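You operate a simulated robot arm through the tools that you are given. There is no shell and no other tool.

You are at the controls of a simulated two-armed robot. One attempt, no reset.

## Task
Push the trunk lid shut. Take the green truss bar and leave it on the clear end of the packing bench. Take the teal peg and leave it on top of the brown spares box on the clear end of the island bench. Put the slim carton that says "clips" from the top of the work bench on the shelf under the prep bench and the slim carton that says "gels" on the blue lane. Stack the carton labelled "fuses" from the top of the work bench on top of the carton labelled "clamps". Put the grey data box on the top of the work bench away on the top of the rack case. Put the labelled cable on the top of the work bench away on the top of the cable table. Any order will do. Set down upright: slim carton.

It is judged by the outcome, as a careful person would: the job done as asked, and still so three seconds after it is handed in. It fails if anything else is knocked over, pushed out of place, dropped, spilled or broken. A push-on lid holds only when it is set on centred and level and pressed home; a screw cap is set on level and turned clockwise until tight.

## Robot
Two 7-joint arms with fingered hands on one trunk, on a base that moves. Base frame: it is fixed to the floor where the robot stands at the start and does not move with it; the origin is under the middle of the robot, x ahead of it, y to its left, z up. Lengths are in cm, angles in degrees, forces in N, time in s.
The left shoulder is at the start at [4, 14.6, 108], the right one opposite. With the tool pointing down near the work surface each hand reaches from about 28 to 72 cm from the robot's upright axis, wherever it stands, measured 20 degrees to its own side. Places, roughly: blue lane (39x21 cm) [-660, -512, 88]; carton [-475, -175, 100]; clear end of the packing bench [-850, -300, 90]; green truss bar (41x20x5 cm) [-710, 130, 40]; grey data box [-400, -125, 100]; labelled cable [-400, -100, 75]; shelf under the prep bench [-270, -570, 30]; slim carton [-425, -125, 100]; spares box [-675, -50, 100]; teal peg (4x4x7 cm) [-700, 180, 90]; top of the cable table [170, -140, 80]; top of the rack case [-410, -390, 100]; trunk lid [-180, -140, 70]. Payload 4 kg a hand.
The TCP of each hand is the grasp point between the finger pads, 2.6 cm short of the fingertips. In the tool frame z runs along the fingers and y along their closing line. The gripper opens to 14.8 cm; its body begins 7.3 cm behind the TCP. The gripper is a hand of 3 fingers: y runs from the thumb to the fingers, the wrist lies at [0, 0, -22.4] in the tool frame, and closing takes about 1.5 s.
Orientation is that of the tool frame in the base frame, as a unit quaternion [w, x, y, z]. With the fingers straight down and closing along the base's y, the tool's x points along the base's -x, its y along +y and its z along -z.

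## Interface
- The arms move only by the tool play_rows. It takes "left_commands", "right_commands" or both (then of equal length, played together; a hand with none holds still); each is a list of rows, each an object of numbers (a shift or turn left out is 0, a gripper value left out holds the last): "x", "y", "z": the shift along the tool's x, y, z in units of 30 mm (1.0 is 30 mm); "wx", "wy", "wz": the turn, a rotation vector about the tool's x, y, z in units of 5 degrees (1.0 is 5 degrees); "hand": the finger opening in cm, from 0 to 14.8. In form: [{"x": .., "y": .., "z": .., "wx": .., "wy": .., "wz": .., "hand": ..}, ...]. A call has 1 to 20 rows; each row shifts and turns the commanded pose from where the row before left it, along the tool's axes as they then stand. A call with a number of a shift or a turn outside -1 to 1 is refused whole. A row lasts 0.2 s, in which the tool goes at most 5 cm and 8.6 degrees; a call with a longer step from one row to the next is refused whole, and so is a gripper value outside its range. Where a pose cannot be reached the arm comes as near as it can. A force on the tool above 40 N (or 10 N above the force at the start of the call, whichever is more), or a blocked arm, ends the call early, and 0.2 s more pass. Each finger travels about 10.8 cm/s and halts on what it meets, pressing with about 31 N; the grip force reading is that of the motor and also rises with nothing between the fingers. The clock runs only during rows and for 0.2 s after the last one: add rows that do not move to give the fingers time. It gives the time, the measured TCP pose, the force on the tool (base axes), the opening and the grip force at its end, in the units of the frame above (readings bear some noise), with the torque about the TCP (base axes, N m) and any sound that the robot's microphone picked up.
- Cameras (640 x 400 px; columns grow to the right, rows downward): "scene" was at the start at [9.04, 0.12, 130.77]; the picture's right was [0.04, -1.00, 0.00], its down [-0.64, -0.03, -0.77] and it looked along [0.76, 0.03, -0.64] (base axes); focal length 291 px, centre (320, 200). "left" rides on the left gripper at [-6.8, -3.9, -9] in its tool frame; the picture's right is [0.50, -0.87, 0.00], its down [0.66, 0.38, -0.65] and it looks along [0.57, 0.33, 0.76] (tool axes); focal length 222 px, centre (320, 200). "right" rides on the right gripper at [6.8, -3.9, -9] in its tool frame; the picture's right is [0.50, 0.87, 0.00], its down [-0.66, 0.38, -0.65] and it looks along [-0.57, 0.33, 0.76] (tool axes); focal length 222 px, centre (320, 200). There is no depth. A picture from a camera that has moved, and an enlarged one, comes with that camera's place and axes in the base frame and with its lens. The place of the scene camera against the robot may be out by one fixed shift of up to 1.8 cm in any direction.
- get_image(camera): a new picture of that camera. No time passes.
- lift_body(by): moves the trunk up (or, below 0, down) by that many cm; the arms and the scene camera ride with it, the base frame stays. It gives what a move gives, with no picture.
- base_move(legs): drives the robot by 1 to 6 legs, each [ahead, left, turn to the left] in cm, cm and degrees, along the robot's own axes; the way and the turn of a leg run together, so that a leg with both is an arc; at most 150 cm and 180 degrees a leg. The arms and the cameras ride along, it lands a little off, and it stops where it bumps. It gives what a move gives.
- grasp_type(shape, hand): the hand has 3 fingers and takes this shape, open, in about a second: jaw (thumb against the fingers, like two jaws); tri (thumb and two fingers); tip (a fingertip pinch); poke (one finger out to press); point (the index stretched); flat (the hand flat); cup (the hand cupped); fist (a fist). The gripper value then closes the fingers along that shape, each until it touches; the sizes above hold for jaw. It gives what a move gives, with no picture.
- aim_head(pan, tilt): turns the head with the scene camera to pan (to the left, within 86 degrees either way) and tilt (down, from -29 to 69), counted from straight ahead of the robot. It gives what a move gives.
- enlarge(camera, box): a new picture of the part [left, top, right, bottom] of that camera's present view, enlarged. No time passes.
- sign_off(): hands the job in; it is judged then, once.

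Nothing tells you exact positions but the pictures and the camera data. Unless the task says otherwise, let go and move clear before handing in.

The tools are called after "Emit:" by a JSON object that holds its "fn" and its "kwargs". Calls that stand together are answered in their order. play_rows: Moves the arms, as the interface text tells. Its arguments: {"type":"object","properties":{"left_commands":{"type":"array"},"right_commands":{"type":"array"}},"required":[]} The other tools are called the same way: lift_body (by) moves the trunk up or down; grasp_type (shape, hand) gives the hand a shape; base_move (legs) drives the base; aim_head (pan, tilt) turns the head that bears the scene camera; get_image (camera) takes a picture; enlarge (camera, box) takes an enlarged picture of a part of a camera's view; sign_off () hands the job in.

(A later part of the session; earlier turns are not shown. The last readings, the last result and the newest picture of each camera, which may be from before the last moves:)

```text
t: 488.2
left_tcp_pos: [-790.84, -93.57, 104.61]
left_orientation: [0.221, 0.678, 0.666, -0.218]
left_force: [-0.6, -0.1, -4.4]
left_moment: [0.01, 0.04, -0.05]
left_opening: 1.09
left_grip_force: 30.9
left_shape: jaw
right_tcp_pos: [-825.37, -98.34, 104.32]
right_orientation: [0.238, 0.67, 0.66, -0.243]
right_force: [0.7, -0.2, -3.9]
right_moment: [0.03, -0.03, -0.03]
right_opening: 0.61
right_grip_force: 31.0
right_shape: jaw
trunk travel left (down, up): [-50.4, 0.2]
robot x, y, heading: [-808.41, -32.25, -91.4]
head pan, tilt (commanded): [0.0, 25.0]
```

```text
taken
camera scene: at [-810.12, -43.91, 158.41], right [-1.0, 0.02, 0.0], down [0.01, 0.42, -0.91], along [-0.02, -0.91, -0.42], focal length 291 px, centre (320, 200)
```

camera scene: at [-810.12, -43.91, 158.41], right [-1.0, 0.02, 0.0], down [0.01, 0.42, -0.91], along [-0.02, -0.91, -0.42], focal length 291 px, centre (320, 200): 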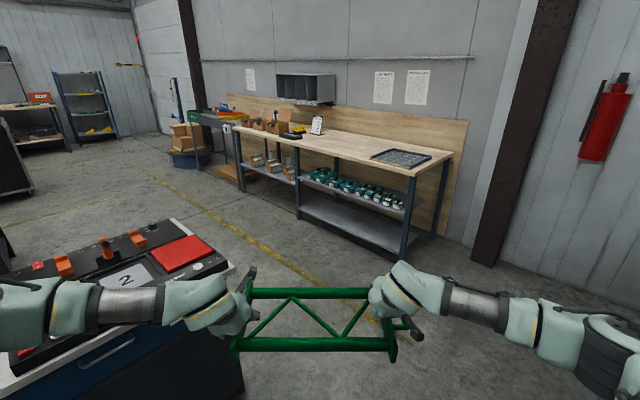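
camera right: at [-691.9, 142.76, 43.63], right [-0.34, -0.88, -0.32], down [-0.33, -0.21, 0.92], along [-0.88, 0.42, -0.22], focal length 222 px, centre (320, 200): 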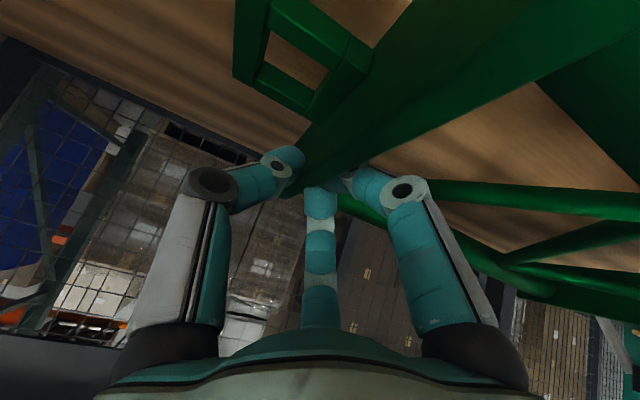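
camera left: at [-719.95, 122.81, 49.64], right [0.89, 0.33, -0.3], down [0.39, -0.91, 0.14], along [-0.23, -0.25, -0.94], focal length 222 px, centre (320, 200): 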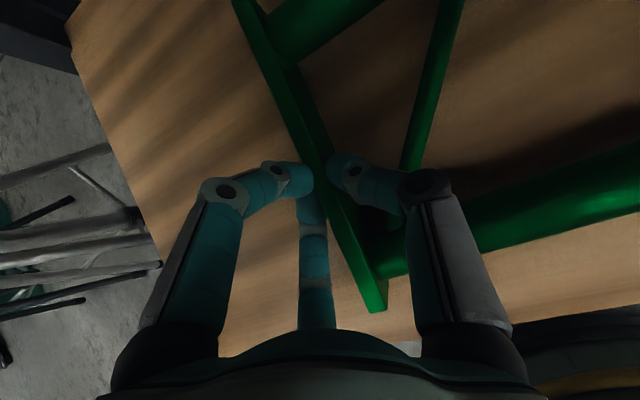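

Emit:
{"fn": "enlarge", "kwargs": {"camera": "scene", "box": [220, 90, 480, 250]}}

```text
2.46 times, centred on (350, 170) of scene
camera zoom: at [-810.12, -43.91, 158.41], right [-1.0, 0.02, 0.0], down [0.01, 0.42, -0.91], along [-0.02, -0.91, -0.42], focal length 717 px, centre (246, 274)
```

zoom: 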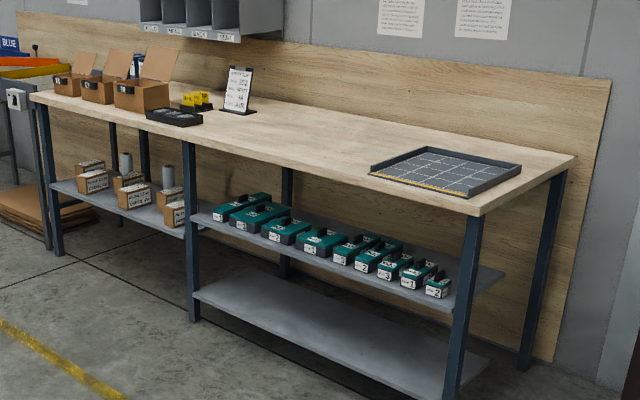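

The packing bench top (z≈85.5) is clear between the grid tray and the clipboard. I drive on and turn to face it there.

Emit:
{"fn": "base_move", "kwargs": {"legs": [[120, 0, 0], [65, 0, 0], [0, 0, -44]]}}

Emit:
{"fn": "aim_head", "kwargs": {"pan": 10, "tilt": 35}}

Emit:
{"fn": "get_image", "kwargs": {"camera": "scene"}}

```text
t: 499.6
left_tcp_pos: [-841.62, -275.63, 104.61]
left_orientation: [0.124, 0.877, 0.365, -0.286]
left_force: [-0.9, 0.9, -3.9]
left_moment: [0.05, -0.02, -0.04]
left_opening: 1.08
left_grip_force: 31.2
left_shape: jaw
right_tcp_pos: [-869.66, -255.14, 104.43]
right_orientation: [0.131, 0.867, 0.363, -0.315]
right_force: [0.3, -0.8, -5.5]
right_moment: [-0.03, -0.06, -0.03]
right_opening: 0.6
right_grip_force: 30.6
right_shape: jaw
trunk travel left (down, up): [-50.4, 0.2]
robot x, y, heading: [-811.58, -219.17, -135.2]
head pan, tilt (commanded): [0.0, 25.0]
```

```text
t: 500.4
left_tcp_pos: [-841.56, -275.73, 104.53]
left_orientation: [0.124, 0.877, 0.364, -0.287]
left_force: [-0.2, 0.4, -3.1]
left_moment: [0.03, 0.0, -0.03]
left_opening: 1.11
left_grip_force: 31.2
left_shape: jaw
right_tcp_pos: [-869.75, -255.18, 104.36]
right_orientation: [0.132, 0.868, 0.362, -0.315]
right_force: [1.0, -0.2, -3.9]
right_moment: [-0.02, -0.03, -0.02]
right_opening: 0.59
right_grip_force: 30.9
right_shape: jaw
trunk travel left (down, up): [-50.4, 0.2]
robot x, y, heading: [-811.9, -219.05, -135.0]
head pan, tilt (commanded): [10.0, 35.0]
```

```text
taken
camera scene: at [-819.93, -228.29, 156.85], right [-0.82, 0.58, 0.0], down [0.33, 0.47, -0.82], along [-0.47, -0.67, -0.57], focal length 291 px, centre (320, 200)
```

scene: 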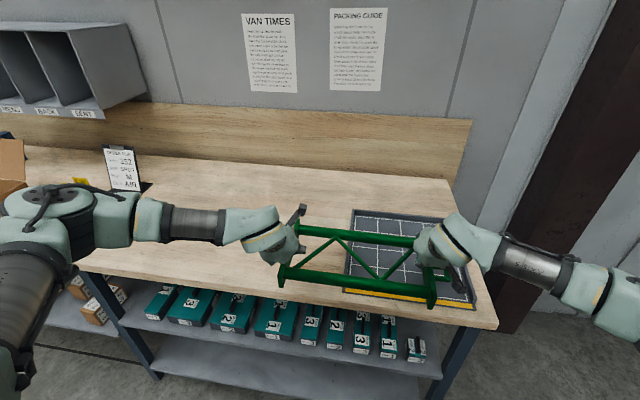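

Emit:
{"fn": "base_move", "kwargs": {"legs": [[0, 34.5, 0], [22, 0, 0]]}}

Emit:
{"fn": "aim_head", "kwargs": {"pan": 0, "tilt": 42}}

Emit:
{"fn": "play_rows", "kwargs": {"left_commands": [{}, {}]}}

Emit:
{"fn": "get_image", "kwargs": {"camera": "scene"}}

```text
t: 503.9
left_tcp_pos: [-832.97, -314.73, 104.88]
left_orientation: [0.124, 0.878, 0.363, -0.288]
left_force: [0.1, 0.5, -2.9]
left_moment: [0.01, 0.0, -0.04]
left_opening: 1.09
left_grip_force: 31.4
left_shape: jaw
right_tcp_pos: [-861.08, -294.13, 104.56]
right_orientation: [0.13, 0.868, 0.36, -0.316]
right_force: [-0.6, 0.3, -4.2]
right_moment: [-0.04, -0.04, 0.0]
right_opening: 0.6
right_grip_force: 30.9
right_shape: jaw
trunk travel left (down, up): [-50.4, 0.2]
robot x, y, heading: [-803.22, -258.61, -135.3]
head pan, tilt (commanded): [10.0, 35.0]
```

```text
t: 504.6
left_tcp_pos: [-833.16, -314.94, 104.62]
left_orientation: [0.122, 0.879, 0.362, -0.286]
left_force: [0.1, 0.5, -3.5]
left_moment: [-0.03, -0.01, -0.03]
left_opening: 1.05
left_grip_force: 31.0
left_shape: jaw
right_tcp_pos: [-861.16, -294.36, 104.29]
right_orientation: [0.132, 0.868, 0.361, -0.315]
right_force: [-0.2, -1.0, -4.8]
right_moment: [-0.01, -0.02, -0.03]
right_opening: 0.61
right_grip_force: 30.9
right_shape: jaw
trunk travel left (down, up): [-50.4, 0.2]
robot x, y, heading: [-803.42, -258.65, -135.2]
head pan, tilt (commanded): [0.0, 42.0]
```

```text
t: 505.2
left_tcp_pos: [-833.04, -314.87, 104.59]
left_orientation: [0.123, 0.878, 0.362, -0.286]
left_force: [0.3, -0.3, -3.5]
left_moment: [0.05, 0.01, -0.08]
left_opening: 1.06
left_grip_force: 30.8
left_shape: jaw
right_tcp_pos: [-861.26, -294.39, 104.45]
right_orientation: [0.131, 0.868, 0.36, -0.315]
right_force: [0.4, -1.0, -3.3]
right_moment: [0.0, -0.02, 0.01]
right_opening: 0.57
right_grip_force: 31.5
right_shape: jaw
trunk travel left (down, up): [-50.4, 0.2]
robot x, y, heading: [-803.07, -258.59, -135.5]
head pan, tilt (commanded): [0.0, 42.0]
```

```text
taken
camera scene: at [-812.14, -266.4, 155.79], right [-0.7, 0.71, 0.0], down [0.48, 0.47, -0.74], along [-0.53, -0.52, -0.67], focal length 291 px, centre (320, 200)
```

scene: 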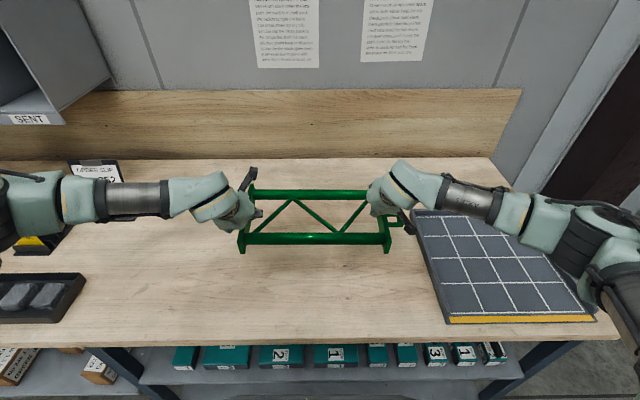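

The truss is over clear bench. I lower it with the body so both hands stay in step.

Emit:
{"fn": "lift_body", "kwargs": {"by": -12}}

Emit:
{"fn": "get_image", "kwargs": {"camera": "scene"}}

Emit:
{"fn": "lift_body", "kwargs": {"by": -0.8}}

```text
t: 506.7
left_tcp_pos: [-833.26, -314.9, 93.48]
left_orientation: [0.125, 0.876, 0.361, -0.295]
left_force: [-3.7, -6.9, 31.8]
left_moment: [-0.23, 0.39, 0.09]
left_opening: 1.16
left_grip_force: 30.7
left_shape: jaw
right_tcp_pos: [-861.15, -294.39, 93.47]
right_orientation: [0.137, 0.864, 0.359, -0.325]
right_force: [-8.9, -5.7, 31.9]
right_moment: [-0.12, 0.61, 0.08]
right_opening: 0.65
right_grip_force: 30.7
right_shape: jaw
trunk travel left (down, up): [-38.4, 12.2]
robot x, y, heading: [-803.15, -258.73, -135.7]
head pan, tilt (commanded): [0.0, 42.0]
```

```text
taken
camera scene: at [-811.63, -265.89, 143.9], right [-0.7, 0.71, 0.0], down [0.47, 0.47, -0.75], along [-0.53, -0.52, -0.67], focal length 291 px, centre (320, 200)
```

scene: 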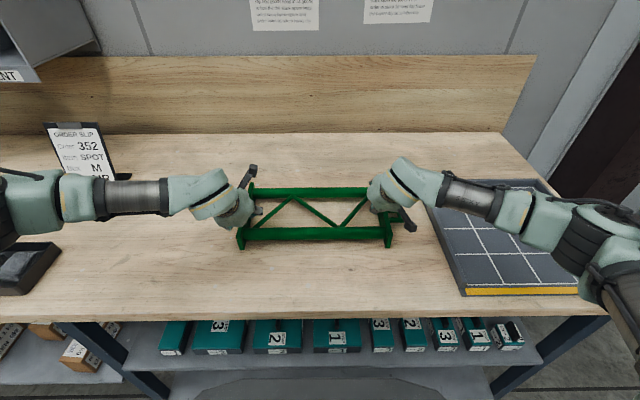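

```text
t: 507.1
left_tcp_pos: [-833.35, -315.08, 93.53]
left_orientation: [0.127, 0.874, 0.36, -0.302]
left_force: [10.4, 3.4, 19.2]
left_moment: [-0.03, 0.0, 0.1]
left_opening: 1.2
left_grip_force: 30.9
left_shape: jaw
right_tcp_pos: [-861.28, -294.5, 93.58]
right_orientation: [0.138, 0.863, 0.358, -0.33]
right_force: [1.8, 8.3, 14.1]
right_moment: [0.17, 0.18, -0.06]
right_opening: 0.7
right_grip_force: 30.9
right_shape: jaw
trunk travel left (down, up): [-37.9, 12.7]
robot x, y, heading: [-803.53, -258.92, -135.4]
head pan, tilt (commanded): [0.0, 42.0]
stopped: the force on the tool passed its limit at 45 N (the readings are from after the stop); the commanded pose is now the measured one
```

Emit:
{"fn": "lift_body", "kwargs": {"by": 0.4}}

Emit:
{"fn": "enlarge", "kwargs": {"camera": "scene", "box": [200, 140, 440, 290]}}

```text
t: 507.6
left_tcp_pos: [-833.22, -315.03, 93.67]
left_orientation: [0.127, 0.875, 0.361, -0.298]
left_force: [5.7, 0.6, 11.1]
left_moment: [0.04, 0.05, 0.06]
left_opening: 1.17
left_grip_force: 31.3
left_shape: jaw
right_tcp_pos: [-861.41, -294.53, 93.61]
right_orientation: [0.137, 0.864, 0.359, -0.326]
right_force: [1.0, 5.0, 9.0]
right_moment: [0.1, 0.15, -0.06]
right_opening: 0.67
right_grip_force: 31.1
right_shape: jaw
trunk travel left (down, up): [-38.3, 12.3]
robot x, y, heading: [-803.09, -258.84, -135.5]
head pan, tilt (commanded): [0.0, 42.0]
```

```text
2.67 times, centred on (320, 215) of scene
camera zoom: at [-811.74, -266.0, 143.75], right [-0.7, 0.71, 0.0], down [0.47, 0.47, -0.75], along [-0.53, -0.52, -0.67], focal length 777 px, centre (320, 160)
```

zoom: 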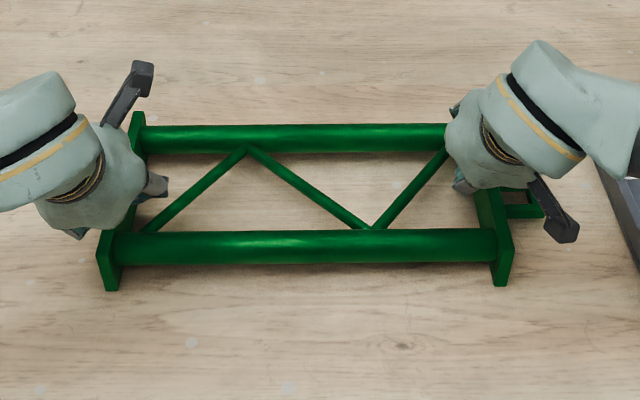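

The truss rests on the bench. I open both hands together and lift away.

Emit:
{"fn": "play_rows", "kwargs": {"left_commands": [{"hand": 2}, {"hand": 3}, {"hand": 4}, {"hand": 5}, {"hand": 6}, {"hand": 6}, {"hand": 6}], "right_commands": [{"hand": 2}, {"hand": 3}, {"hand": 4}, {"hand": 5}, {"hand": 6}, {"hand": 6}, {"hand": 6}]}}

Emit:
{"fn": "enlarge", "kwargs": {"camera": "scene", "box": [200, 140, 440, 290]}}

Emit:
{"fn": "lift_body", "kwargs": {"by": 12}}

Emit:
{"fn": "get_image", "kwargs": {"camera": "scene"}}

```text
t: 509.2
left_tcp_pos: [-833.52, -315.3, 93.36]
left_orientation: [0.125, 0.875, 0.361, -0.297]
left_force: [-1.1, 0.5, -0.1]
left_moment: [0.03, 0.02, 0.0]
left_opening: 5.95
left_grip_force: 0.0
left_shape: jaw
right_tcp_pos: [-861.54, -294.74, 93.41]
right_orientation: [0.135, 0.865, 0.359, -0.325]
right_force: [0.0, -0.2, 0.2]
right_moment: [-0.03, 0.02, -0.02]
right_opening: 5.95
right_grip_force: 0.1
right_shape: jaw
trunk travel left (down, up): [-38.3, 12.3]
robot x, y, heading: [-803.01, -259.02, -135.4]
head pan, tilt (commanded): [0.0, 42.0]
```

```text
2.67 times, centred on (320, 215) of scene
camera zoom: at [-812.1, -266.36, 143.71], right [-0.7, 0.71, 0.0], down [0.48, 0.47, -0.74], along [-0.53, -0.52, -0.67], focal length 777 px, centre (320, 160)
```

zoom: 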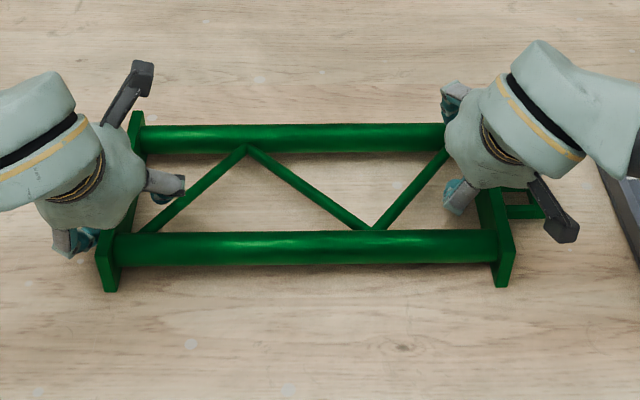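

```text
t: 510.7
left_tcp_pos: [-833.66, -315.22, 105.46]
left_orientation: [0.125, 0.876, 0.361, -0.296]
left_force: [0.4, -1.0, 0.0]
left_moment: [-0.02, 0.01, -0.02]
left_opening: 5.95
left_grip_force: 0.0
left_shape: jaw
right_tcp_pos: [-861.69, -294.66, 105.35]
right_orientation: [0.135, 0.865, 0.358, -0.325]
right_force: [0.6, 0.7, -0.4]
right_moment: [-0.01, -0.03, 0.02]
right_opening: 5.95
right_grip_force: 0.0
right_shape: jaw
trunk travel left (down, up): [-50.3, 0.3]
robot x, y, heading: [-802.94, -258.63, -135.4]
head pan, tilt (commanded): [0.0, 42.0]
```

```text
taken
camera scene: at [-812.09, -266.35, 155.75], right [-0.7, 0.71, 0.0], down [0.48, 0.47, -0.74], along [-0.53, -0.52, -0.67], focal length 291 px, centre (320, 200)
```

scene: 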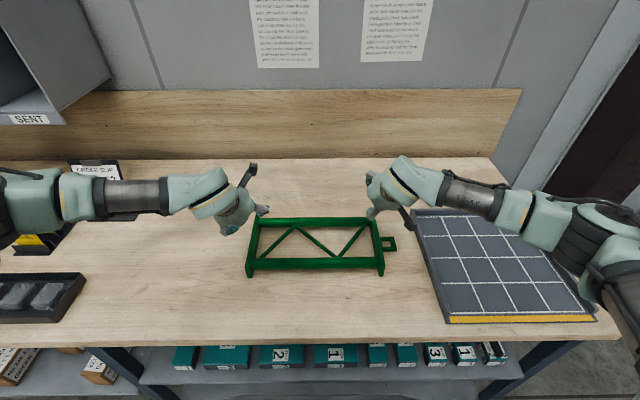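

The truss is placed. I straighten both hands, back off and go to the far side of the work bench for the remaining slim carton.

Emit:
{"fn": "play_rows", "kwargs": {"left_commands": [{"wy": 0.93}, {"wy": 0.93}, {"wy": 0.93}, {"wy": 0.93}, {"wy": 0.93}, {"wy": 0.93}, {"wy": 0.93}, {"wy": 0.93}, {"z": -0.8}, {"z": -0.8}, {"z": -0.8}, {}], "right_commands": [{"wy": 1}, {"wy": 1}, {"wy": 1}, {"wy": 1}, {"wy": 1}, {"wy": 1}, {"wy": 1}, {"wy": 1}, {"z": -0.8}, {"z": -0.8}, {"z": -0.8}, {}]}}

Emit:
{"fn": "base_move", "kwargs": {"legs": [[-32, 0, 0]]}}

Emit:
{"fn": "get_image", "kwargs": {"camera": "scene"}}

```text
t: 513.3
left_tcp_pos: [-833.43, -315.32, 112.49]
left_orientation: [0.004, 0.924, 0.382, -0.001]
left_force: [-0.5, -0.6, 0.6]
left_moment: [0.0, 0.01, 0.02]
left_opening: 5.94
left_grip_force: 0.0
left_shape: jaw
right_tcp_pos: [-861.42, -294.59, 112.57]
right_orientation: [0.004, 0.924, 0.383, -0.01]
right_force: [0.2, -0.6, 0.1]
right_moment: [-0.01, 0.01, 0.0]
right_opening: 5.95
right_grip_force: 0.0
right_shape: jaw
trunk travel left (down, up): [-50.3, 0.3]
robot x, y, heading: [-803.1, -258.68, -135.6]
head pan, tilt (commanded): [0.0, 42.0]
```

```text
t: 515.5
left_tcp_pos: [-810.85, -293.31, 112.34]
left_orientation: [0.003, 0.923, 0.385, 0.0]
left_force: [-0.1, 0.2, 0.6]
left_moment: [0.04, -0.02, -0.01]
left_opening: 5.96
left_grip_force: 0.1
left_shape: jaw
right_tcp_pos: [-838.98, -272.73, 112.38]
right_orientation: [0.005, 0.923, 0.386, -0.008]
right_force: [-0.6, -0.7, 0.7]
right_moment: [-0.01, 0.03, -0.03]
right_opening: 5.96
right_grip_force: 0.0
right_shape: jaw
trunk travel left (down, up): [-50.3, 0.3]
robot x, y, heading: [-780.21, -236.52, -134.9]
head pan, tilt (commanded): [0.0, 42.0]
```

```text
taken
camera scene: at [-789.74, -244.29, 155.69], right [-0.71, 0.71, 0.0], down [0.48, 0.47, -0.74], along [-0.53, -0.52, -0.67], focal length 291 px, centre (320, 200)
```

scene: 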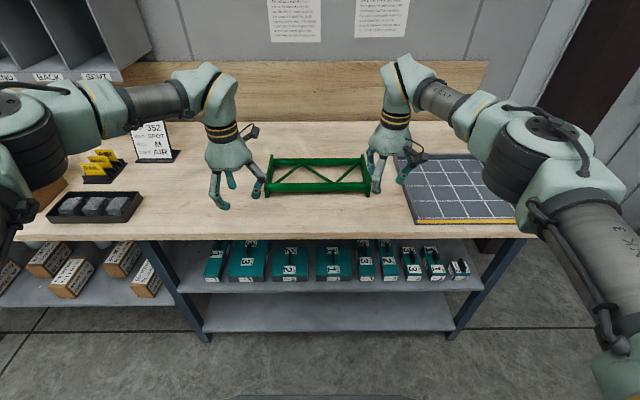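

Emit:
{"fn": "play_rows", "kwargs": {"left_commands": [{"x": 1}, {"x": 1}, {"x": 1}, {"x": 1}, {"x": 1}, {"x": 1}, {}], "right_commands": [{"x": 1}, {"x": 1}, {"x": 1}, {"x": 1}, {"x": 1}, {"x": 1}, {}]}}

Emit:
{"fn": "base_move", "kwargs": {"legs": [[0, 0, 131], [86, 0, 0], [0, 0, 49]]}}

Emit:
{"fn": "aim_head", "kwargs": {"pan": 0, "tilt": 25}}

Emit:
{"fn": "get_image", "kwargs": {"camera": "scene"}}

```text
t: 517.1
left_tcp_pos: [-797.71, -280.39, 112.34]
left_orientation: [0.003, 0.923, 0.384, -0.001]
left_force: [0.1, -0.1, 0.0]
left_moment: [-0.02, 0.02, 0.0]
left_opening: 5.95
left_grip_force: 0.1
left_shape: jaw
right_tcp_pos: [-826.18, -259.56, 111.82]
right_orientation: [0.005, 0.922, 0.386, -0.009]
right_force: [-0.3, -0.4, 0.2]
right_moment: [0.01, -0.01, 0.03]
right_opening: 5.96
right_grip_force: 0.1
right_shape: jaw
trunk travel left (down, up): [-50.3, 0.3]
robot x, y, heading: [-781.0, -236.29, -135.1]
head pan, tilt (commanded): [0.0, 42.0]
```

```text
t: 529.4
left_tcp_pos: [-678.88, -196.31, 112.38]
left_orientation: [0.001, -0.408, 0.913, 0.003]
left_force: [0.5, 0.3, 0.0]
left_moment: [-0.02, 0.03, -0.01]
left_opening: 5.96
left_grip_force: 0.1
left_shape: jaw
right_tcp_pos: [-649.53, -215.59, 111.9]
right_orientation: [0.009, -0.409, 0.912, 0.005]
right_force: [0.8, 0.2, -0.7]
right_moment: [-0.04, 0.01, -0.01]
right_opening: 5.96
right_grip_force: 0.1
right_shape: jaw
trunk travel left (down, up): [-50.3, 0.3]
robot x, y, heading: [-694.17, -240.84, 47.6]
head pan, tilt (commanded): [0.0, 42.0]
```

```text
t: 530.2
left_tcp_pos: [-678.89, -196.33, 112.39]
left_orientation: [0.001, -0.408, 0.913, 0.003]
left_force: [-0.8, -1.4, -0.5]
left_moment: [0.04, 0.01, 0.01]
left_opening: 6.0
left_grip_force: 0.1
left_shape: jaw
right_tcp_pos: [-649.47, -215.55, 111.85]
right_orientation: [0.009, -0.409, 0.912, 0.004]
right_force: [-0.8, 0.4, -0.4]
right_moment: [0.0, 0.01, 0.03]
right_opening: 5.96
right_grip_force: 0.1
right_shape: jaw
trunk travel left (down, up): [-50.3, 0.3]
robot x, y, heading: [-693.45, -241.38, 47.7]
head pan, tilt (commanded): [0.0, 25.0]
```

```text
taken
camera scene: at [-687.78, -232.93, 158.34], right [0.74, -0.67, 0.0], down [-0.28, -0.31, -0.91], along [0.61, 0.67, -0.42], focal length 291 px, centre (320, 200)
```

scene: 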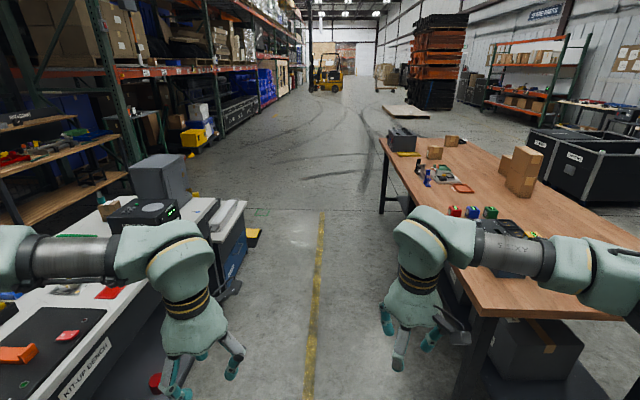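

Emit:
{"fn": "base_move", "kwargs": {"legs": [[0, 0, -2.7], [140, 0, 0], [108, 0, 0], [0, 0, -90]]}}

Emit:
{"fn": "aim_head", "kwargs": {"pan": 0, "tilt": 40}}

Emit:
{"fn": "get_image", "kwargs": {"camera": "scene"}}

Emit:
{"fn": "enlarge", "kwargs": {"camera": "scene", "box": [200, 80, 440, 230]}}

```text
t: 546.7
left_tcp_pos: [-471.21, -78.63, 112.41]
left_orientation: [0.004, 0.372, 0.928, 0.002]
left_force: [-0.3, -0.5, 0.8]
left_moment: [0.03, -0.01, 0.03]
left_opening: 5.96
left_grip_force: 0.1
left_shape: jaw
right_tcp_pos: [-491.25, -107.38, 111.99]
right_orientation: [0.01, 0.372, 0.928, -0.003]
right_force: [-0.3, -0.6, 0.1]
right_moment: [-0.02, 0.02, 0.02]
right_opening: 5.94
right_grip_force: 0.1
right_shape: jaw
trunk travel left (down, up): [-50.3, 0.3]
robot x, y, heading: [-515.24, -62.17, -44.0]
head pan, tilt (commanded): [0.0, 25.0]
```

```text
t: 547.5
left_tcp_pos: [-471.23, -78.73, 112.4]
left_orientation: [0.003, 0.373, 0.928, 0.001]
left_force: [-1.0, -1.2, 0.4]
left_moment: [0.04, 0.03, 0.01]
left_opening: 5.94
left_grip_force: 0.1
left_shape: jaw
right_tcp_pos: [-491.39, -107.33, 112.02]
right_orientation: [0.009, 0.37, 0.929, -0.003]
right_force: [-0.4, 0.1, 0.0]
right_moment: [-0.01, 0.01, -0.01]
right_opening: 5.98
right_grip_force: 0.1
right_shape: jaw
trunk travel left (down, up): [-50.3, 0.3]
robot x, y, heading: [-515.57, -62.1, -44.1]
head pan, tilt (commanded): [0.0, 40.0]
```

```text
taken
camera scene: at [-509.31, -69.82, 156.02], right [-0.7, -0.72, 0.0], down [-0.46, 0.45, -0.77], along [0.55, -0.53, -0.64], focal length 291 px, centre (320, 200)
```

scene: 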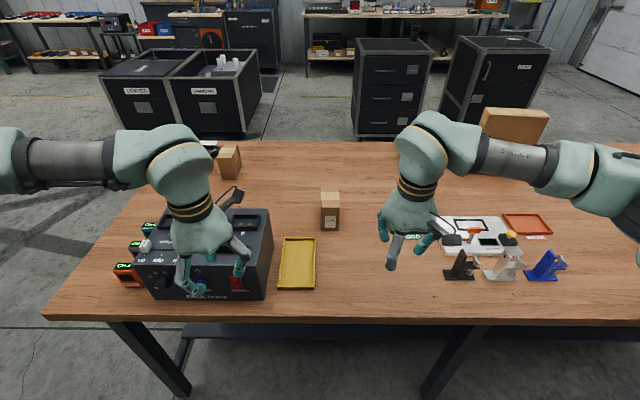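

```text
2.67 times, centred on (320, 155) of scene
camera zoom: at [-509.31, -69.82, 156.02], right [-0.7, -0.72, 0.0], down [-0.46, 0.45, -0.77], along [0.55, -0.53, -0.64], focal length 777 px, centre (320, 320)
```

zoom: 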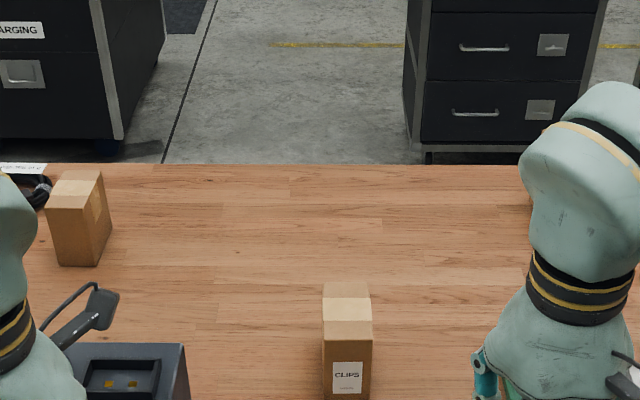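

The far slim carton reads CLIPS. I zoom for its exact place and bring the hand over.

Emit:
{"fn": "enlarge", "kwargs": {"camera": "scene", "box": [290, 170, 370, 240]}}

Emit:
{"fn": "get_image", "kwargs": {"camera": "right"}}

Emit:
{"fn": "get_image", "kwargs": {"camera": "left"}}

```text
5.71 times, centred on (330, 205) of scene
camera zoom: at [-509.31, -69.82, 156.02], right [-0.7, -0.72, 0.0], down [-0.46, 0.45, -0.77], along [0.55, -0.53, -0.64], focal length 1665 px, centre (263, 171)
```

zoom: 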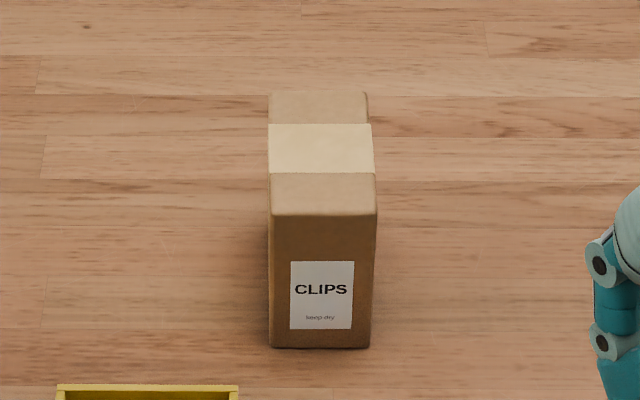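

```text
taken
camera right: at [-499.2, -105.44, 120.89], right [0.23, 0.97, -0.01], down [0.72, -0.17, 0.67], along [0.65, -0.16, -0.74], focal length 222 px, centre (320, 200)
```

right: 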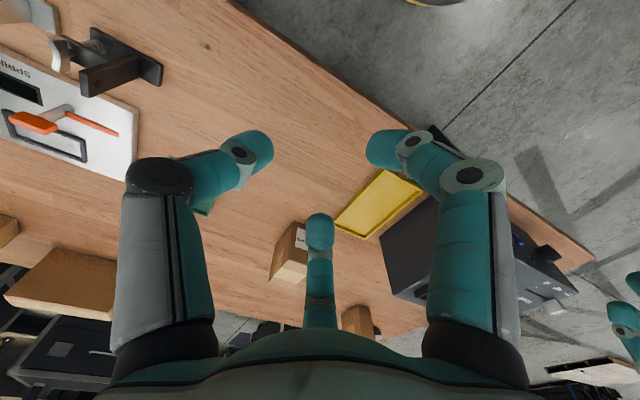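

```text
taken
camera left: at [-469.11, -86.05, 121.57], right [-0.96, -0.28, -0.01], down [-0.22, 0.73, 0.65], along [-0.18, 0.63, -0.76], focal length 222 px, centre (320, 200)
```

left: 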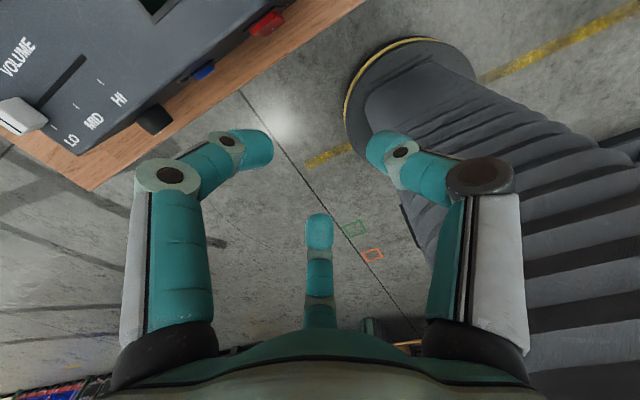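

Emit:
{"fn": "play_rows", "kwargs": {"left_commands": [{"z": -0.9, "x": 0.5}, {"z": -0.9, "x": 0.5}, {"z": -0.9, "x": 0.5}, {"z": -0.6}, {}, {}], "right_commands": [{"wy": 0.22, "hand": 14}, {"z": -0.5, "hand": 14}, {"z": -0.5, "hand": 14}, {"hand": 14}, {"hand": 14}, {"hand": 14}]}}

Emit:
{"fn": "base_move", "kwargs": {"legs": [[18.5, 11, 0]]}}

Emit:
{"fn": "aim_head", "kwargs": {"pan": -10, "tilt": 45}}

Emit:
{"fn": "play_rows", "kwargs": {"right_commands": [{}, {}, {}]}}

Emit:
{"fn": "get_image", "kwargs": {"camera": "scene"}}

Emit:
{"fn": "get_image", "kwargs": {"camera": "right"}}

```text
t: 548.9
left_tcp_pos: [-474.62, -75.43, 122.51]
left_orientation: [0.004, 0.373, 0.928, 0.002]
left_force: [-0.4, -0.1, -0.8]
left_moment: [0.0, -0.02, 0.0]
left_opening: 5.95
left_grip_force: 0.0
left_shape: jaw
right_tcp_pos: [-491.21, -107.4, 114.98]
right_orientation: [0.002, 0.371, 0.929, 0.0]
right_force: [0.1, -0.5, -0.5]
right_moment: [-0.01, 0.01, 0.03]
right_opening: 13.99
right_grip_force: 0.0
right_shape: jaw
trunk travel left (down, up): [-50.3, 0.3]
robot x, y, heading: [-515.45, -62.14, -43.9]
head pan, tilt (commanded): [0.0, 40.0]
```

```text
t: 550.6
left_tcp_pos: [-453.94, -80.43, 122.37]
left_orientation: [0.004, 0.372, 0.928, 0.002]
left_force: [-0.1, 0.2, -0.5]
left_moment: [-0.01, -0.03, -0.02]
left_opening: 5.96
left_grip_force: 0.0
left_shape: jaw
right_tcp_pos: [-470.58, -112.43, 115.14]
right_orientation: [0.003, 0.372, 0.928, 0.001]
right_force: [-0.7, 0.0, 0.2]
right_moment: [-0.03, -0.04, 0.0]
right_opening: 13.98
right_grip_force: 0.1
right_shape: jaw
trunk travel left (down, up): [-50.3, 0.3]
robot x, y, heading: [-494.2, -67.4, -44.2]
head pan, tilt (commanded): [0.0, 40.0]
```

```text
t: 551.3
left_tcp_pos: [-453.61, -80.53, 122.35]
left_orientation: [0.003, 0.372, 0.928, 0.001]
left_force: [0.5, 0.3, 0.5]
left_moment: [0.03, -0.02, 0.0]
left_opening: 5.95
left_grip_force: 0.1
left_shape: jaw
right_tcp_pos: [-470.42, -112.51, 114.97]
right_orientation: [0.001, 0.371, 0.929, 0.0]
right_force: [0.1, 0.3, 0.9]
right_moment: [0.03, 0.02, -0.04]
right_opening: 13.96
right_grip_force: 0.0
right_shape: jaw
trunk travel left (down, up): [-50.3, 0.3]
robot x, y, heading: [-494.65, -67.35, -44.3]
head pan, tilt (commanded): [-10.0, 45.0]
```

```text
t: 552.1
left_tcp_pos: [-453.46, -80.55, 122.44]
left_orientation: [0.004, 0.372, 0.928, 0.001]
left_force: [-0.4, -0.9, 0.1]
left_moment: [-0.04, -0.01, -0.04]
left_opening: 5.94
left_grip_force: 0.1
left_shape: jaw
right_tcp_pos: [-470.28, -112.51, 115.01]
right_orientation: [0.0, 0.372, 0.928, 0.001]
right_force: [0.1, 0.8, -0.6]
right_moment: [0.0, 0.0, -0.02]
right_opening: 13.99
right_grip_force: 0.1
right_shape: jaw
trunk travel left (down, up): [-50.3, 0.3]
robot x, y, heading: [-494.21, -67.52, -44.2]
head pan, tilt (commanded): [-10.0, 45.0]
```

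```text
taken
camera scene: at [-489.64, -75.57, 155.28], right [-0.81, -0.59, 0.0], down [-0.42, 0.57, -0.71], along [0.41, -0.57, -0.71], focal length 291 px, centre (320, 200)
```

scene: 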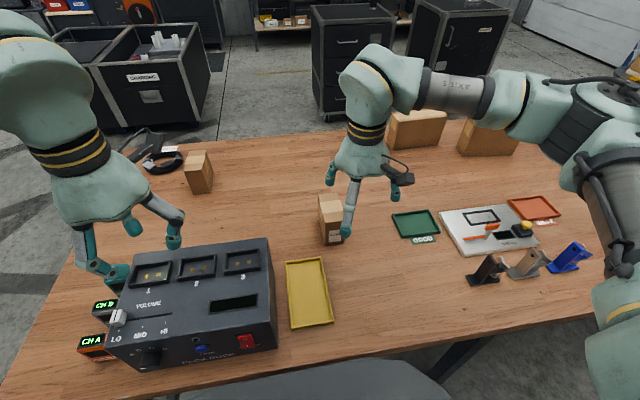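

```text
taken
camera right: at [-477.99, -110.72, 124.08], right [0.23, 0.97, 0.0], down [0.73, -0.18, 0.66], along [0.64, -0.15, -0.75], focal length 222 px, centre (320, 200)
```

right: 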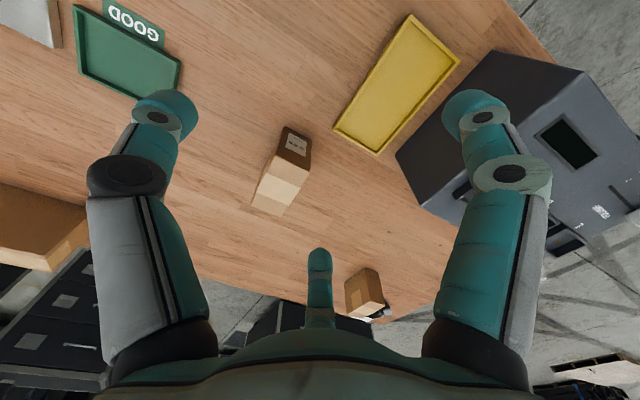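

Emit:
{"fn": "enlarge", "kwargs": {"camera": "right", "box": [220, 110, 340, 230]}}

```text
3.33 times, centred on (280, 170) of right
camera zoom: at [-477.99, -110.72, 124.08], right [0.23, 0.97, 0.0], down [0.73, -0.18, 0.66], along [0.64, -0.15, -0.75], focal length 740 px, centre (453, 300)
```

zoom: 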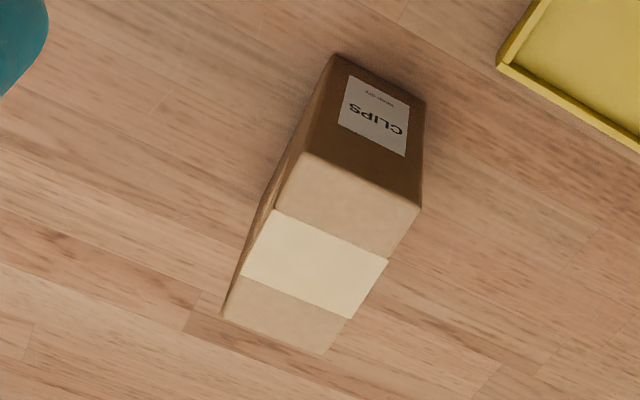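

Emit:
{"fn": "play_rows", "kwargs": {"right_commands": [{"x": -0.83, "y": 0.185}, {"x": -0.83, "y": 0.185}, {"x": -0.83, "y": 0.185}, {"x": -0.83, "y": 0.185}, {"x": -0.83, "y": 0.185}, {"x": -0.83, "y": 0.185}, {}]}}

Emit:
{"fn": "lift_body", "kwargs": {"by": -8}}

Emit:
{"fn": "play_rows", "kwargs": {"right_commands": [{"z": 0.6}, {"z": 0.6}, {}]}}

Emit:
{"fn": "get_image", "kwargs": {"camera": "right"}}

Emit:
{"fn": "enlarge", "kwargs": {"camera": "scene", "box": [260, 120, 420, 260]}}

```text
t: 553.7
left_tcp_pos: [-453.66, -80.54, 122.41]
left_orientation: [0.003, 0.372, 0.928, 0.001]
left_force: [0.3, -0.3, -0.3]
left_moment: [0.0, 0.0, 0.01]
left_opening: 5.97
left_grip_force: 0.1
left_shape: jaw
right_tcp_pos: [-457.39, -120.41, 115.11]
right_orientation: [0.003, 0.37, 0.929, 0.0]
right_force: [-0.6, 0.6, -0.8]
right_moment: [-0.01, 0.0, -0.01]
right_opening: 13.98
right_grip_force: 0.0
right_shape: jaw
trunk travel left (down, up): [-50.3, 0.3]
robot x, y, heading: [-494.34, -67.59, -44.3]
head pan, tilt (commanded): [-10.0, 45.0]
```

```text
t: 554.9
left_tcp_pos: [-453.53, -80.61, 114.42]
left_orientation: [0.003, 0.372, 0.928, 0.001]
left_force: [0.0, 1.1, 0.4]
left_moment: [-0.03, 0.02, 0.01]
left_opening: 5.96
left_grip_force: 0.0
left_shape: jaw
right_tcp_pos: [-457.37, -120.36, 107.14]
right_orientation: [0.002, 0.371, 0.929, 0.0]
right_force: [-0.4, -0.2, 0.8]
right_moment: [0.01, -0.01, 0.0]
right_opening: 13.95
right_grip_force: 0.0
right_shape: jaw
trunk travel left (down, up): [-42.3, 8.3]
robot x, y, heading: [-494.52, -67.47, -44.1]
head pan, tilt (commanded): [-10.0, 45.0]
```

```text
t: 555.7
left_tcp_pos: [-453.66, -80.44, 114.41]
left_orientation: [0.003, 0.372, 0.928, 0.002]
left_force: [-0.4, -0.5, -0.1]
left_moment: [-0.01, 0.01, 0.02]
left_opening: 5.97
left_grip_force: 0.1
left_shape: jaw
right_tcp_pos: [-457.33, -120.49, 103.63]
right_orientation: [0.002, 0.372, 0.928, 0.0]
right_force: [0.2, 0.7, 0.2]
right_moment: [0.0, 0.0, 0.0]
right_opening: 13.99
right_grip_force: 0.0
right_shape: jaw
trunk travel left (down, up): [-42.3, 8.3]
robot x, y, heading: [-494.84, -67.31, -44.5]
head pan, tilt (commanded): [-10.0, 45.0]
```

```text
taken
camera right: at [-465.11, -118.64, 112.63], right [0.23, 0.97, 0.0], down [0.73, -0.18, 0.66], along [0.64, -0.15, -0.75], focal length 222 px, centre (320, 200)
```

right: 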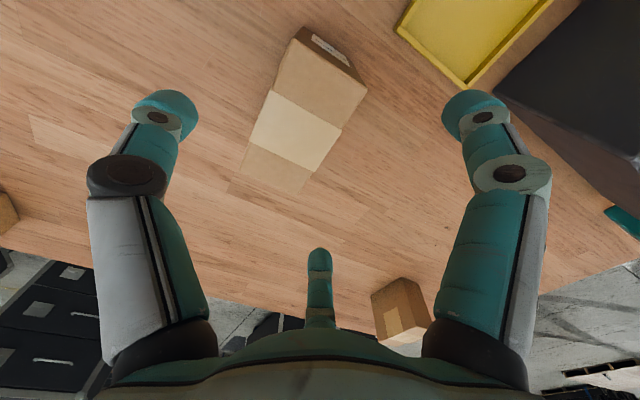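

```text
2.86 times, centred on (340, 190) of scene
camera zoom: at [-489.73, -75.52, 147.35], right [-0.81, -0.59, 0.0], down [-0.41, 0.57, -0.71], along [0.41, -0.57, -0.71], focal length 832 px, centre (263, 229)
```

zoom: 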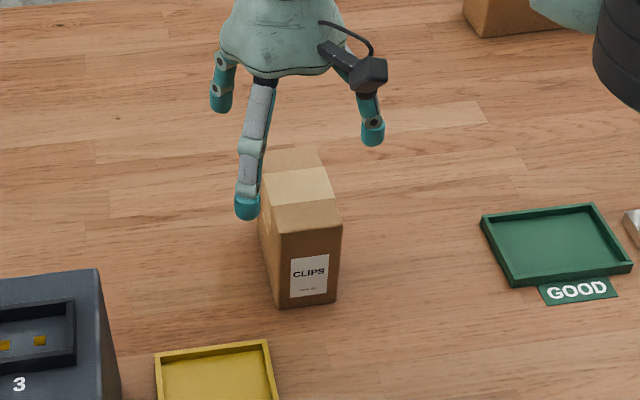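

Emit:
{"fn": "play_rows", "kwargs": {"right_commands": [{"z": 0.617}, {"z": 0.617}, {"z": 0.617}, {"z": 0.617}, {"z": 0.617}, {"z": 0.6}, {}, {}]}}

Emit:
{"fn": "play_rows", "kwargs": {"right_commands": [{"hand": 3}, {"hand": 3}, {"hand": 3}, {"hand": 3}, {"hand": 3}, {"hand": 3}, {"hand": 3}, {"hand": 3}]}}

Emit:
{"fn": "enlarge", "kwargs": {"camera": "scene", "box": [260, 120, 420, 260]}}

```text
t: 557.5
left_tcp_pos: [-453.58, -80.52, 114.48]
left_orientation: [0.003, 0.372, 0.928, 0.001]
left_force: [-0.1, 0.6, 0.4]
left_moment: [0.01, 0.01, -0.03]
left_opening: 5.96
left_grip_force: 0.0
left_shape: jaw
right_tcp_pos: [-457.51, -120.29, 92.42]
right_orientation: [0.002, 0.371, 0.928, 0.001]
right_force: [-0.7, -0.1, 0.3]
right_moment: [0.0, -0.02, -0.01]
right_opening: 13.99
right_grip_force: 0.1
right_shape: jaw
trunk travel left (down, up): [-42.3, 8.3]
robot x, y, heading: [-494.57, -67.14, -44.1]
head pan, tilt (commanded): [-10.0, 45.0]
```

```text
t: 559.3
left_tcp_pos: [-453.65, -80.56, 114.5]
left_orientation: [0.004, 0.372, 0.928, 0.002]
left_force: [-0.6, -0.4, -0.8]
left_moment: [-0.03, 0.0, 0.02]
left_opening: 5.96
left_grip_force: 0.0
left_shape: jaw
right_tcp_pos: [-457.48, -120.36, 92.42]
right_orientation: [0.002, 0.371, 0.928, 0.0]
right_force: [-0.2, -0.7, -0.4]
right_moment: [-0.07, 0.05, -0.04]
right_opening: 5.93
right_grip_force: 31.3
right_shape: jaw
trunk travel left (down, up): [-42.3, 8.3]
robot x, y, heading: [-494.35, -67.41, -44.1]
head pan, tilt (commanded): [-10.0, 45.0]
```

```text
2.86 times, centred on (340, 190) of scene
camera zoom: at [-489.7, -75.58, 147.34], right [-0.81, -0.59, 0.0], down [-0.41, 0.57, -0.71], along [0.41, -0.57, -0.71], focal length 832 px, centre (263, 229)
```

zoom: 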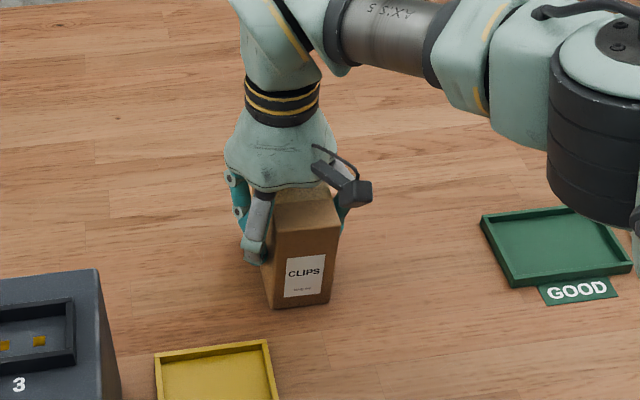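

Emit:
{"fn": "play_rows", "kwargs": {"right_commands": [{"z": -0.3}, {"z": -0.6}, {"z": -1}, {"z": -1}, {"z": -1}, {"z": -1}, {"z": -1}, {"x": 0.7}, {"x": 0.7}, {"x": 0.7}, {"x": 0.7}, {"x": 0.7}, {}]}}

Emit:
{"fn": "lift_body", "kwargs": {"by": 8}}

Emit:
{"fn": "get_image", "kwargs": {"camera": "scene"}}

```text
t: 562.1
left_tcp_pos: [-453.45, -80.61, 114.42]
left_orientation: [0.004, 0.372, 0.928, 0.002]
left_force: [-0.6, -0.1, 0.1]
left_moment: [-0.01, -0.02, 0.01]
left_opening: 5.97
left_grip_force: 0.0
left_shape: jaw
right_tcp_pos: [-464.91, -113.08, 110.16]
right_orientation: [0.001, 0.371, 0.929, 0.0]
right_force: [0.9, -0.4, -3.5]
right_moment: [0.07, -0.02, 0.0]
right_opening: 5.93
right_grip_force: 31.2
right_shape: jaw
trunk travel left (down, up): [-42.3, 8.3]
robot x, y, heading: [-494.76, -67.33, -44.1]
head pan, tilt (commanded): [-10.0, 45.0]
```

```text
t: 563.2
left_tcp_pos: [-453.61, -80.41, 122.39]
left_orientation: [0.004, 0.372, 0.928, 0.002]
left_force: [-0.1, -0.3, -0.7]
left_moment: [0.01, 0.0, 0.01]
left_opening: 5.95
left_grip_force: 0.0
left_shape: jaw
right_tcp_pos: [-464.94, -112.92, 118.04]
right_orientation: [0.001, 0.372, 0.928, 0.001]
right_force: [-0.8, -0.1, -2.9]
right_moment: [0.02, 0.0, 0.03]
right_opening: 5.91
right_grip_force: 31.1
right_shape: jaw
trunk travel left (down, up): [-50.3, 0.3]
robot x, y, heading: [-494.69, -67.59, -44.1]
head pan, tilt (commanded): [-10.0, 45.0]
```

```text
taken
camera scene: at [-489.69, -75.59, 155.32], right [-0.81, -0.59, 0.0], down [-0.41, 0.57, -0.71], along [0.41, -0.57, -0.71], focal length 291 px, centre (320, 200)
```

scene: 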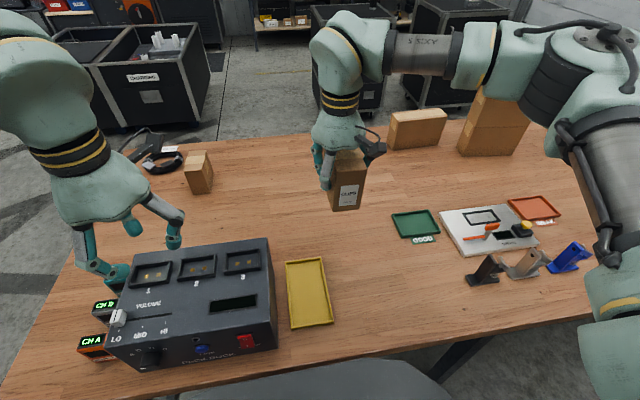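

CLIPS is in the right hand. Now I drive round the bench's near end to pick up the cable with the left hand.

Emit:
{"fn": "base_move", "kwargs": {"legs": [[-40, 0, 0], [0, 0, 70], [137, 0, 0], [0, 0, -161]]}}

Emit:
{"fn": "aim_head", "kwargs": {"pan": 20, "tilt": 25}}

Emit:
{"fn": "get_image", "kwargs": {"camera": "scene"}}

```text
t: 581.7
left_tcp_pos: [-413.49, -18.37, 122.34]
left_orientation: [0.003, 0.908, 0.42, -0.001]
left_force: [0.5, -0.3, -0.6]
left_moment: [0.02, 0.02, 0.0]
left_opening: 5.95
left_grip_force: 0.2
left_shape: jaw
right_tcp_pos: [-446.59, -8.92, 117.97]
right_orientation: [0.002, 0.907, 0.422, -0.001]
right_force: [-0.1, 1.0, -3.3]
right_moment: [-0.04, -0.06, 0.01]
right_opening: 5.87
right_grip_force: 31.6
right_shape: jaw
trunk travel left (down, up): [-50.3, 0.3]
robot x, y, heading: [-402.62, 23.39, -130.5]
head pan, tilt (commanded): [-10.0, 45.0]
```

```text
t: 582.7
left_tcp_pos: [-413.46, -18.19, 122.43]
left_orientation: [0.003, 0.907, 0.42, -0.001]
left_force: [-0.1, -0.4, -0.1]
left_moment: [0.01, 0.02, 0.02]
left_opening: 5.95
left_grip_force: 0.0
left_shape: jaw
right_tcp_pos: [-446.61, -8.99, 118.07]
right_orientation: [0.001, 0.907, 0.421, -0.001]
right_force: [0.4, 0.6, -3.1]
right_moment: [0.0, -0.06, 0.01]
right_opening: 5.89
right_grip_force: 31.0
right_shape: jaw
trunk travel left (down, up): [-50.3, 0.3]
robot x, y, heading: [-402.83, 23.38, -130.5]
head pan, tilt (commanded): [20.0, 25.0]
```

```text
taken
camera scene: at [-408.89, 12.99, 158.34], right [-0.94, 0.35, 0.0], down [0.15, 0.4, -0.91], along [-0.32, -0.85, -0.42], focal length 291 px, centre (320, 200)
```

scene: 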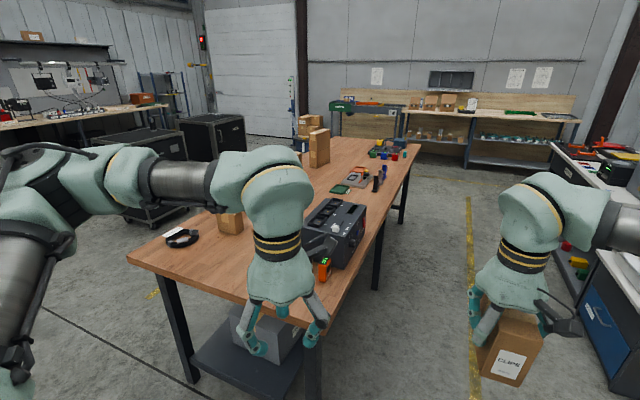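

Emit:
{"fn": "base_move", "kwargs": {"legs": [[0, 0, -4.5], [0, 88, 0]]}}

Emit:
{"fn": "aim_head", "kwargs": {"pan": 5, "tilt": 35}}

Emit:
{"fn": "get_image", "kwargs": {"camera": "scene"}}

```text
t: 587.8
left_tcp_pos: [-355.79, -80.24, 122.35]
left_orientation: [0.004, 0.927, 0.374, -0.002]
left_force: [-0.6, -0.5, -0.5]
left_moment: [0.02, -0.03, 0.0]
left_opening: 5.98
left_grip_force: 0.2
left_shape: jaw
right_tcp_pos: [-387.81, -67.77, 118.06]
right_orientation: [0.002, 0.927, 0.376, 0.0]
right_force: [0.1, -0.4, -3.0]
right_moment: [-0.02, -0.07, 0.0]
right_opening: 5.87
right_grip_force: 30.8
right_shape: jaw
trunk travel left (down, up): [-50.3, 0.3]
robot x, y, heading: [-340.83, -40.03, -136.3]
head pan, tilt (commanded): [20.0, 25.0]
```

```text
t: 588.6
left_tcp_pos: [-355.77, -80.34, 122.43]
left_orientation: [0.003, 0.927, 0.375, -0.002]
left_force: [0.4, -0.6, -0.6]
left_moment: [-0.01, -0.01, 0.0]
left_opening: 5.95
left_grip_force: 0.0
left_shape: jaw
right_tcp_pos: [-387.74, -67.88, 118.09]
right_orientation: [0.0, 0.927, 0.376, 0.0]
right_force: [-0.2, -0.2, -3.1]
right_moment: [0.0, -0.05, 0.0]
right_opening: 5.89
right_grip_force: 31.2
right_shape: jaw
trunk travel left (down, up): [-50.3, 0.3]
robot x, y, heading: [-340.88, -40.21, -136.5]
head pan, tilt (commanded): [5.0, 35.0]
```

```text
taken
camera scene: at [-349.75, -48.34, 156.77], right [-0.75, 0.66, 0.0], down [0.38, 0.43, -0.82], along [-0.54, -0.62, -0.57], focal length 291 px, centre (320, 200)
```

scene: 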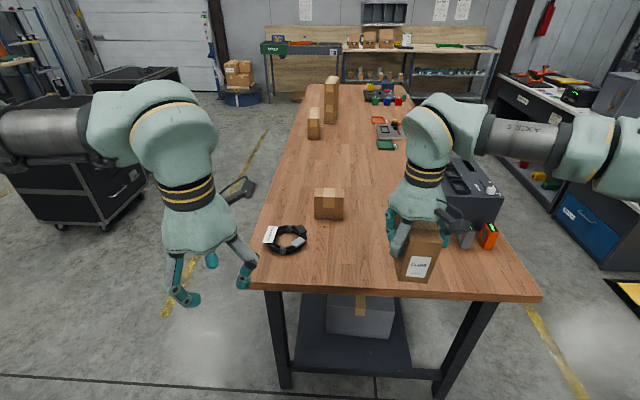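

Emit:
{"fn": "base_move", "kwargs": {"legs": [[31, 0, 0]]}}

Emit:
{"fn": "play_rows", "kwargs": {"left_commands": [{"hand": 14.8}, {"hand": 14.8}, {"hand": 14.8}, {"hand": 14.8}, {"hand": 14.8}]}}

Emit:
{"fn": "aim_head", "kwargs": {"pan": 15, "tilt": 45}}

Emit:
{"fn": "get_image", "kwargs": {"camera": "scene"}}

Emit:
{"fn": "get_image", "kwargs": {"camera": "left"}}

```text
t: 590.7
left_tcp_pos: [-378.01, -101.89, 122.46]
left_orientation: [0.004, 0.927, 0.376, -0.003]
left_force: [0.7, -0.1, -0.4]
left_moment: [-0.02, 0.03, 0.02]
left_opening: 5.95
left_grip_force: 0.1
left_shape: jaw
right_tcp_pos: [-410.07, -89.51, 118.08]
right_orientation: [0.001, 0.926, 0.378, -0.002]
right_force: [0.6, 0.4, -3.4]
right_moment: [-0.02, 0.01, -0.01]
right_opening: 5.86
right_grip_force: 30.5
right_shape: jaw
trunk travel left (down, up): [-50.3, 0.3]
robot x, y, heading: [-363.54, -61.64, -136.2]
head pan, tilt (commanded): [5.0, 35.0]
```

```text
t: 591.9
left_tcp_pos: [-378.31, -102.0, 122.46]
left_orientation: [0.003, 0.927, 0.376, -0.001]
left_force: [-0.3, 0.0, 1.1]
left_moment: [0.01, -0.01, -0.02]
left_opening: 14.78
left_grip_force: 0.1
left_shape: jaw
right_tcp_pos: [-410.31, -89.54, 118.06]
right_orientation: [0.001, 0.926, 0.378, 0.0]
right_force: [0.0, -0.2, -3.8]
right_moment: [-0.02, -0.05, -0.01]
right_opening: 5.86
right_grip_force: 31.3
right_shape: jaw
trunk travel left (down, up): [-50.3, 0.3]
robot x, y, heading: [-363.66, -61.83, -136.1]
head pan, tilt (commanded): [5.0, 35.0]
```

```text
t: 592.6
left_tcp_pos: [-378.23, -102.13, 122.37]
left_orientation: [0.004, 0.927, 0.375, -0.002]
left_force: [0.3, -0.6, 1.0]
left_moment: [0.01, -0.02, -0.01]
left_opening: 14.8
left_grip_force: 0.0
left_shape: jaw
right_tcp_pos: [-410.25, -89.6, 118.01]
right_orientation: [0.001, 0.926, 0.378, 0.0]
right_force: [1.0, -0.2, -4.1]
right_moment: [-0.02, -0.07, 0.03]
right_opening: 5.87
right_grip_force: 31.5
right_shape: jaw
trunk travel left (down, up): [-50.3, 0.3]
robot x, y, heading: [-363.61, -61.95, -136.5]
head pan, tilt (commanded): [15.0, 45.0]
```

```text
taken
camera scene: at [-370.75, -70.28, 155.29], right [-0.86, 0.52, 0.0], down [0.37, 0.6, -0.71], along [-0.37, -0.6, -0.71], focal length 291 px, centre (320, 200)
```

scene: 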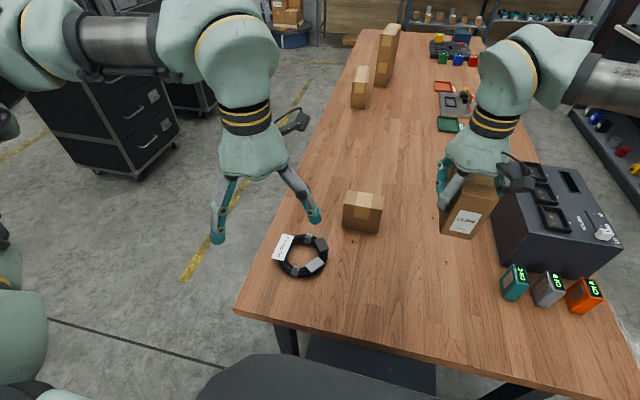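

```text
taken
camera left: at [-385.83, -103.84, 131.53], right [-0.24, 0.97, -0.01], down [0.73, 0.19, 0.65], along [0.63, 0.15, -0.76], focal length 222 px, centre (320, 200)
```

left: 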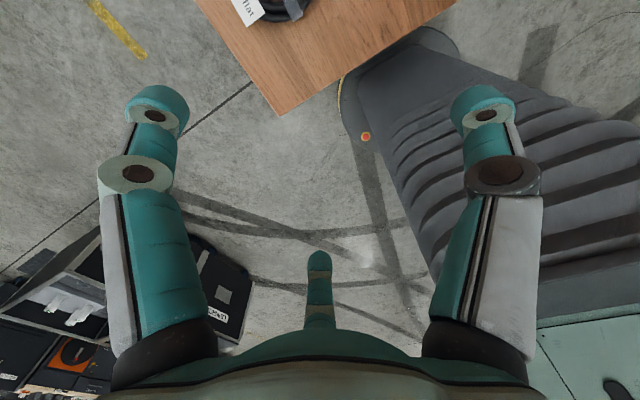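

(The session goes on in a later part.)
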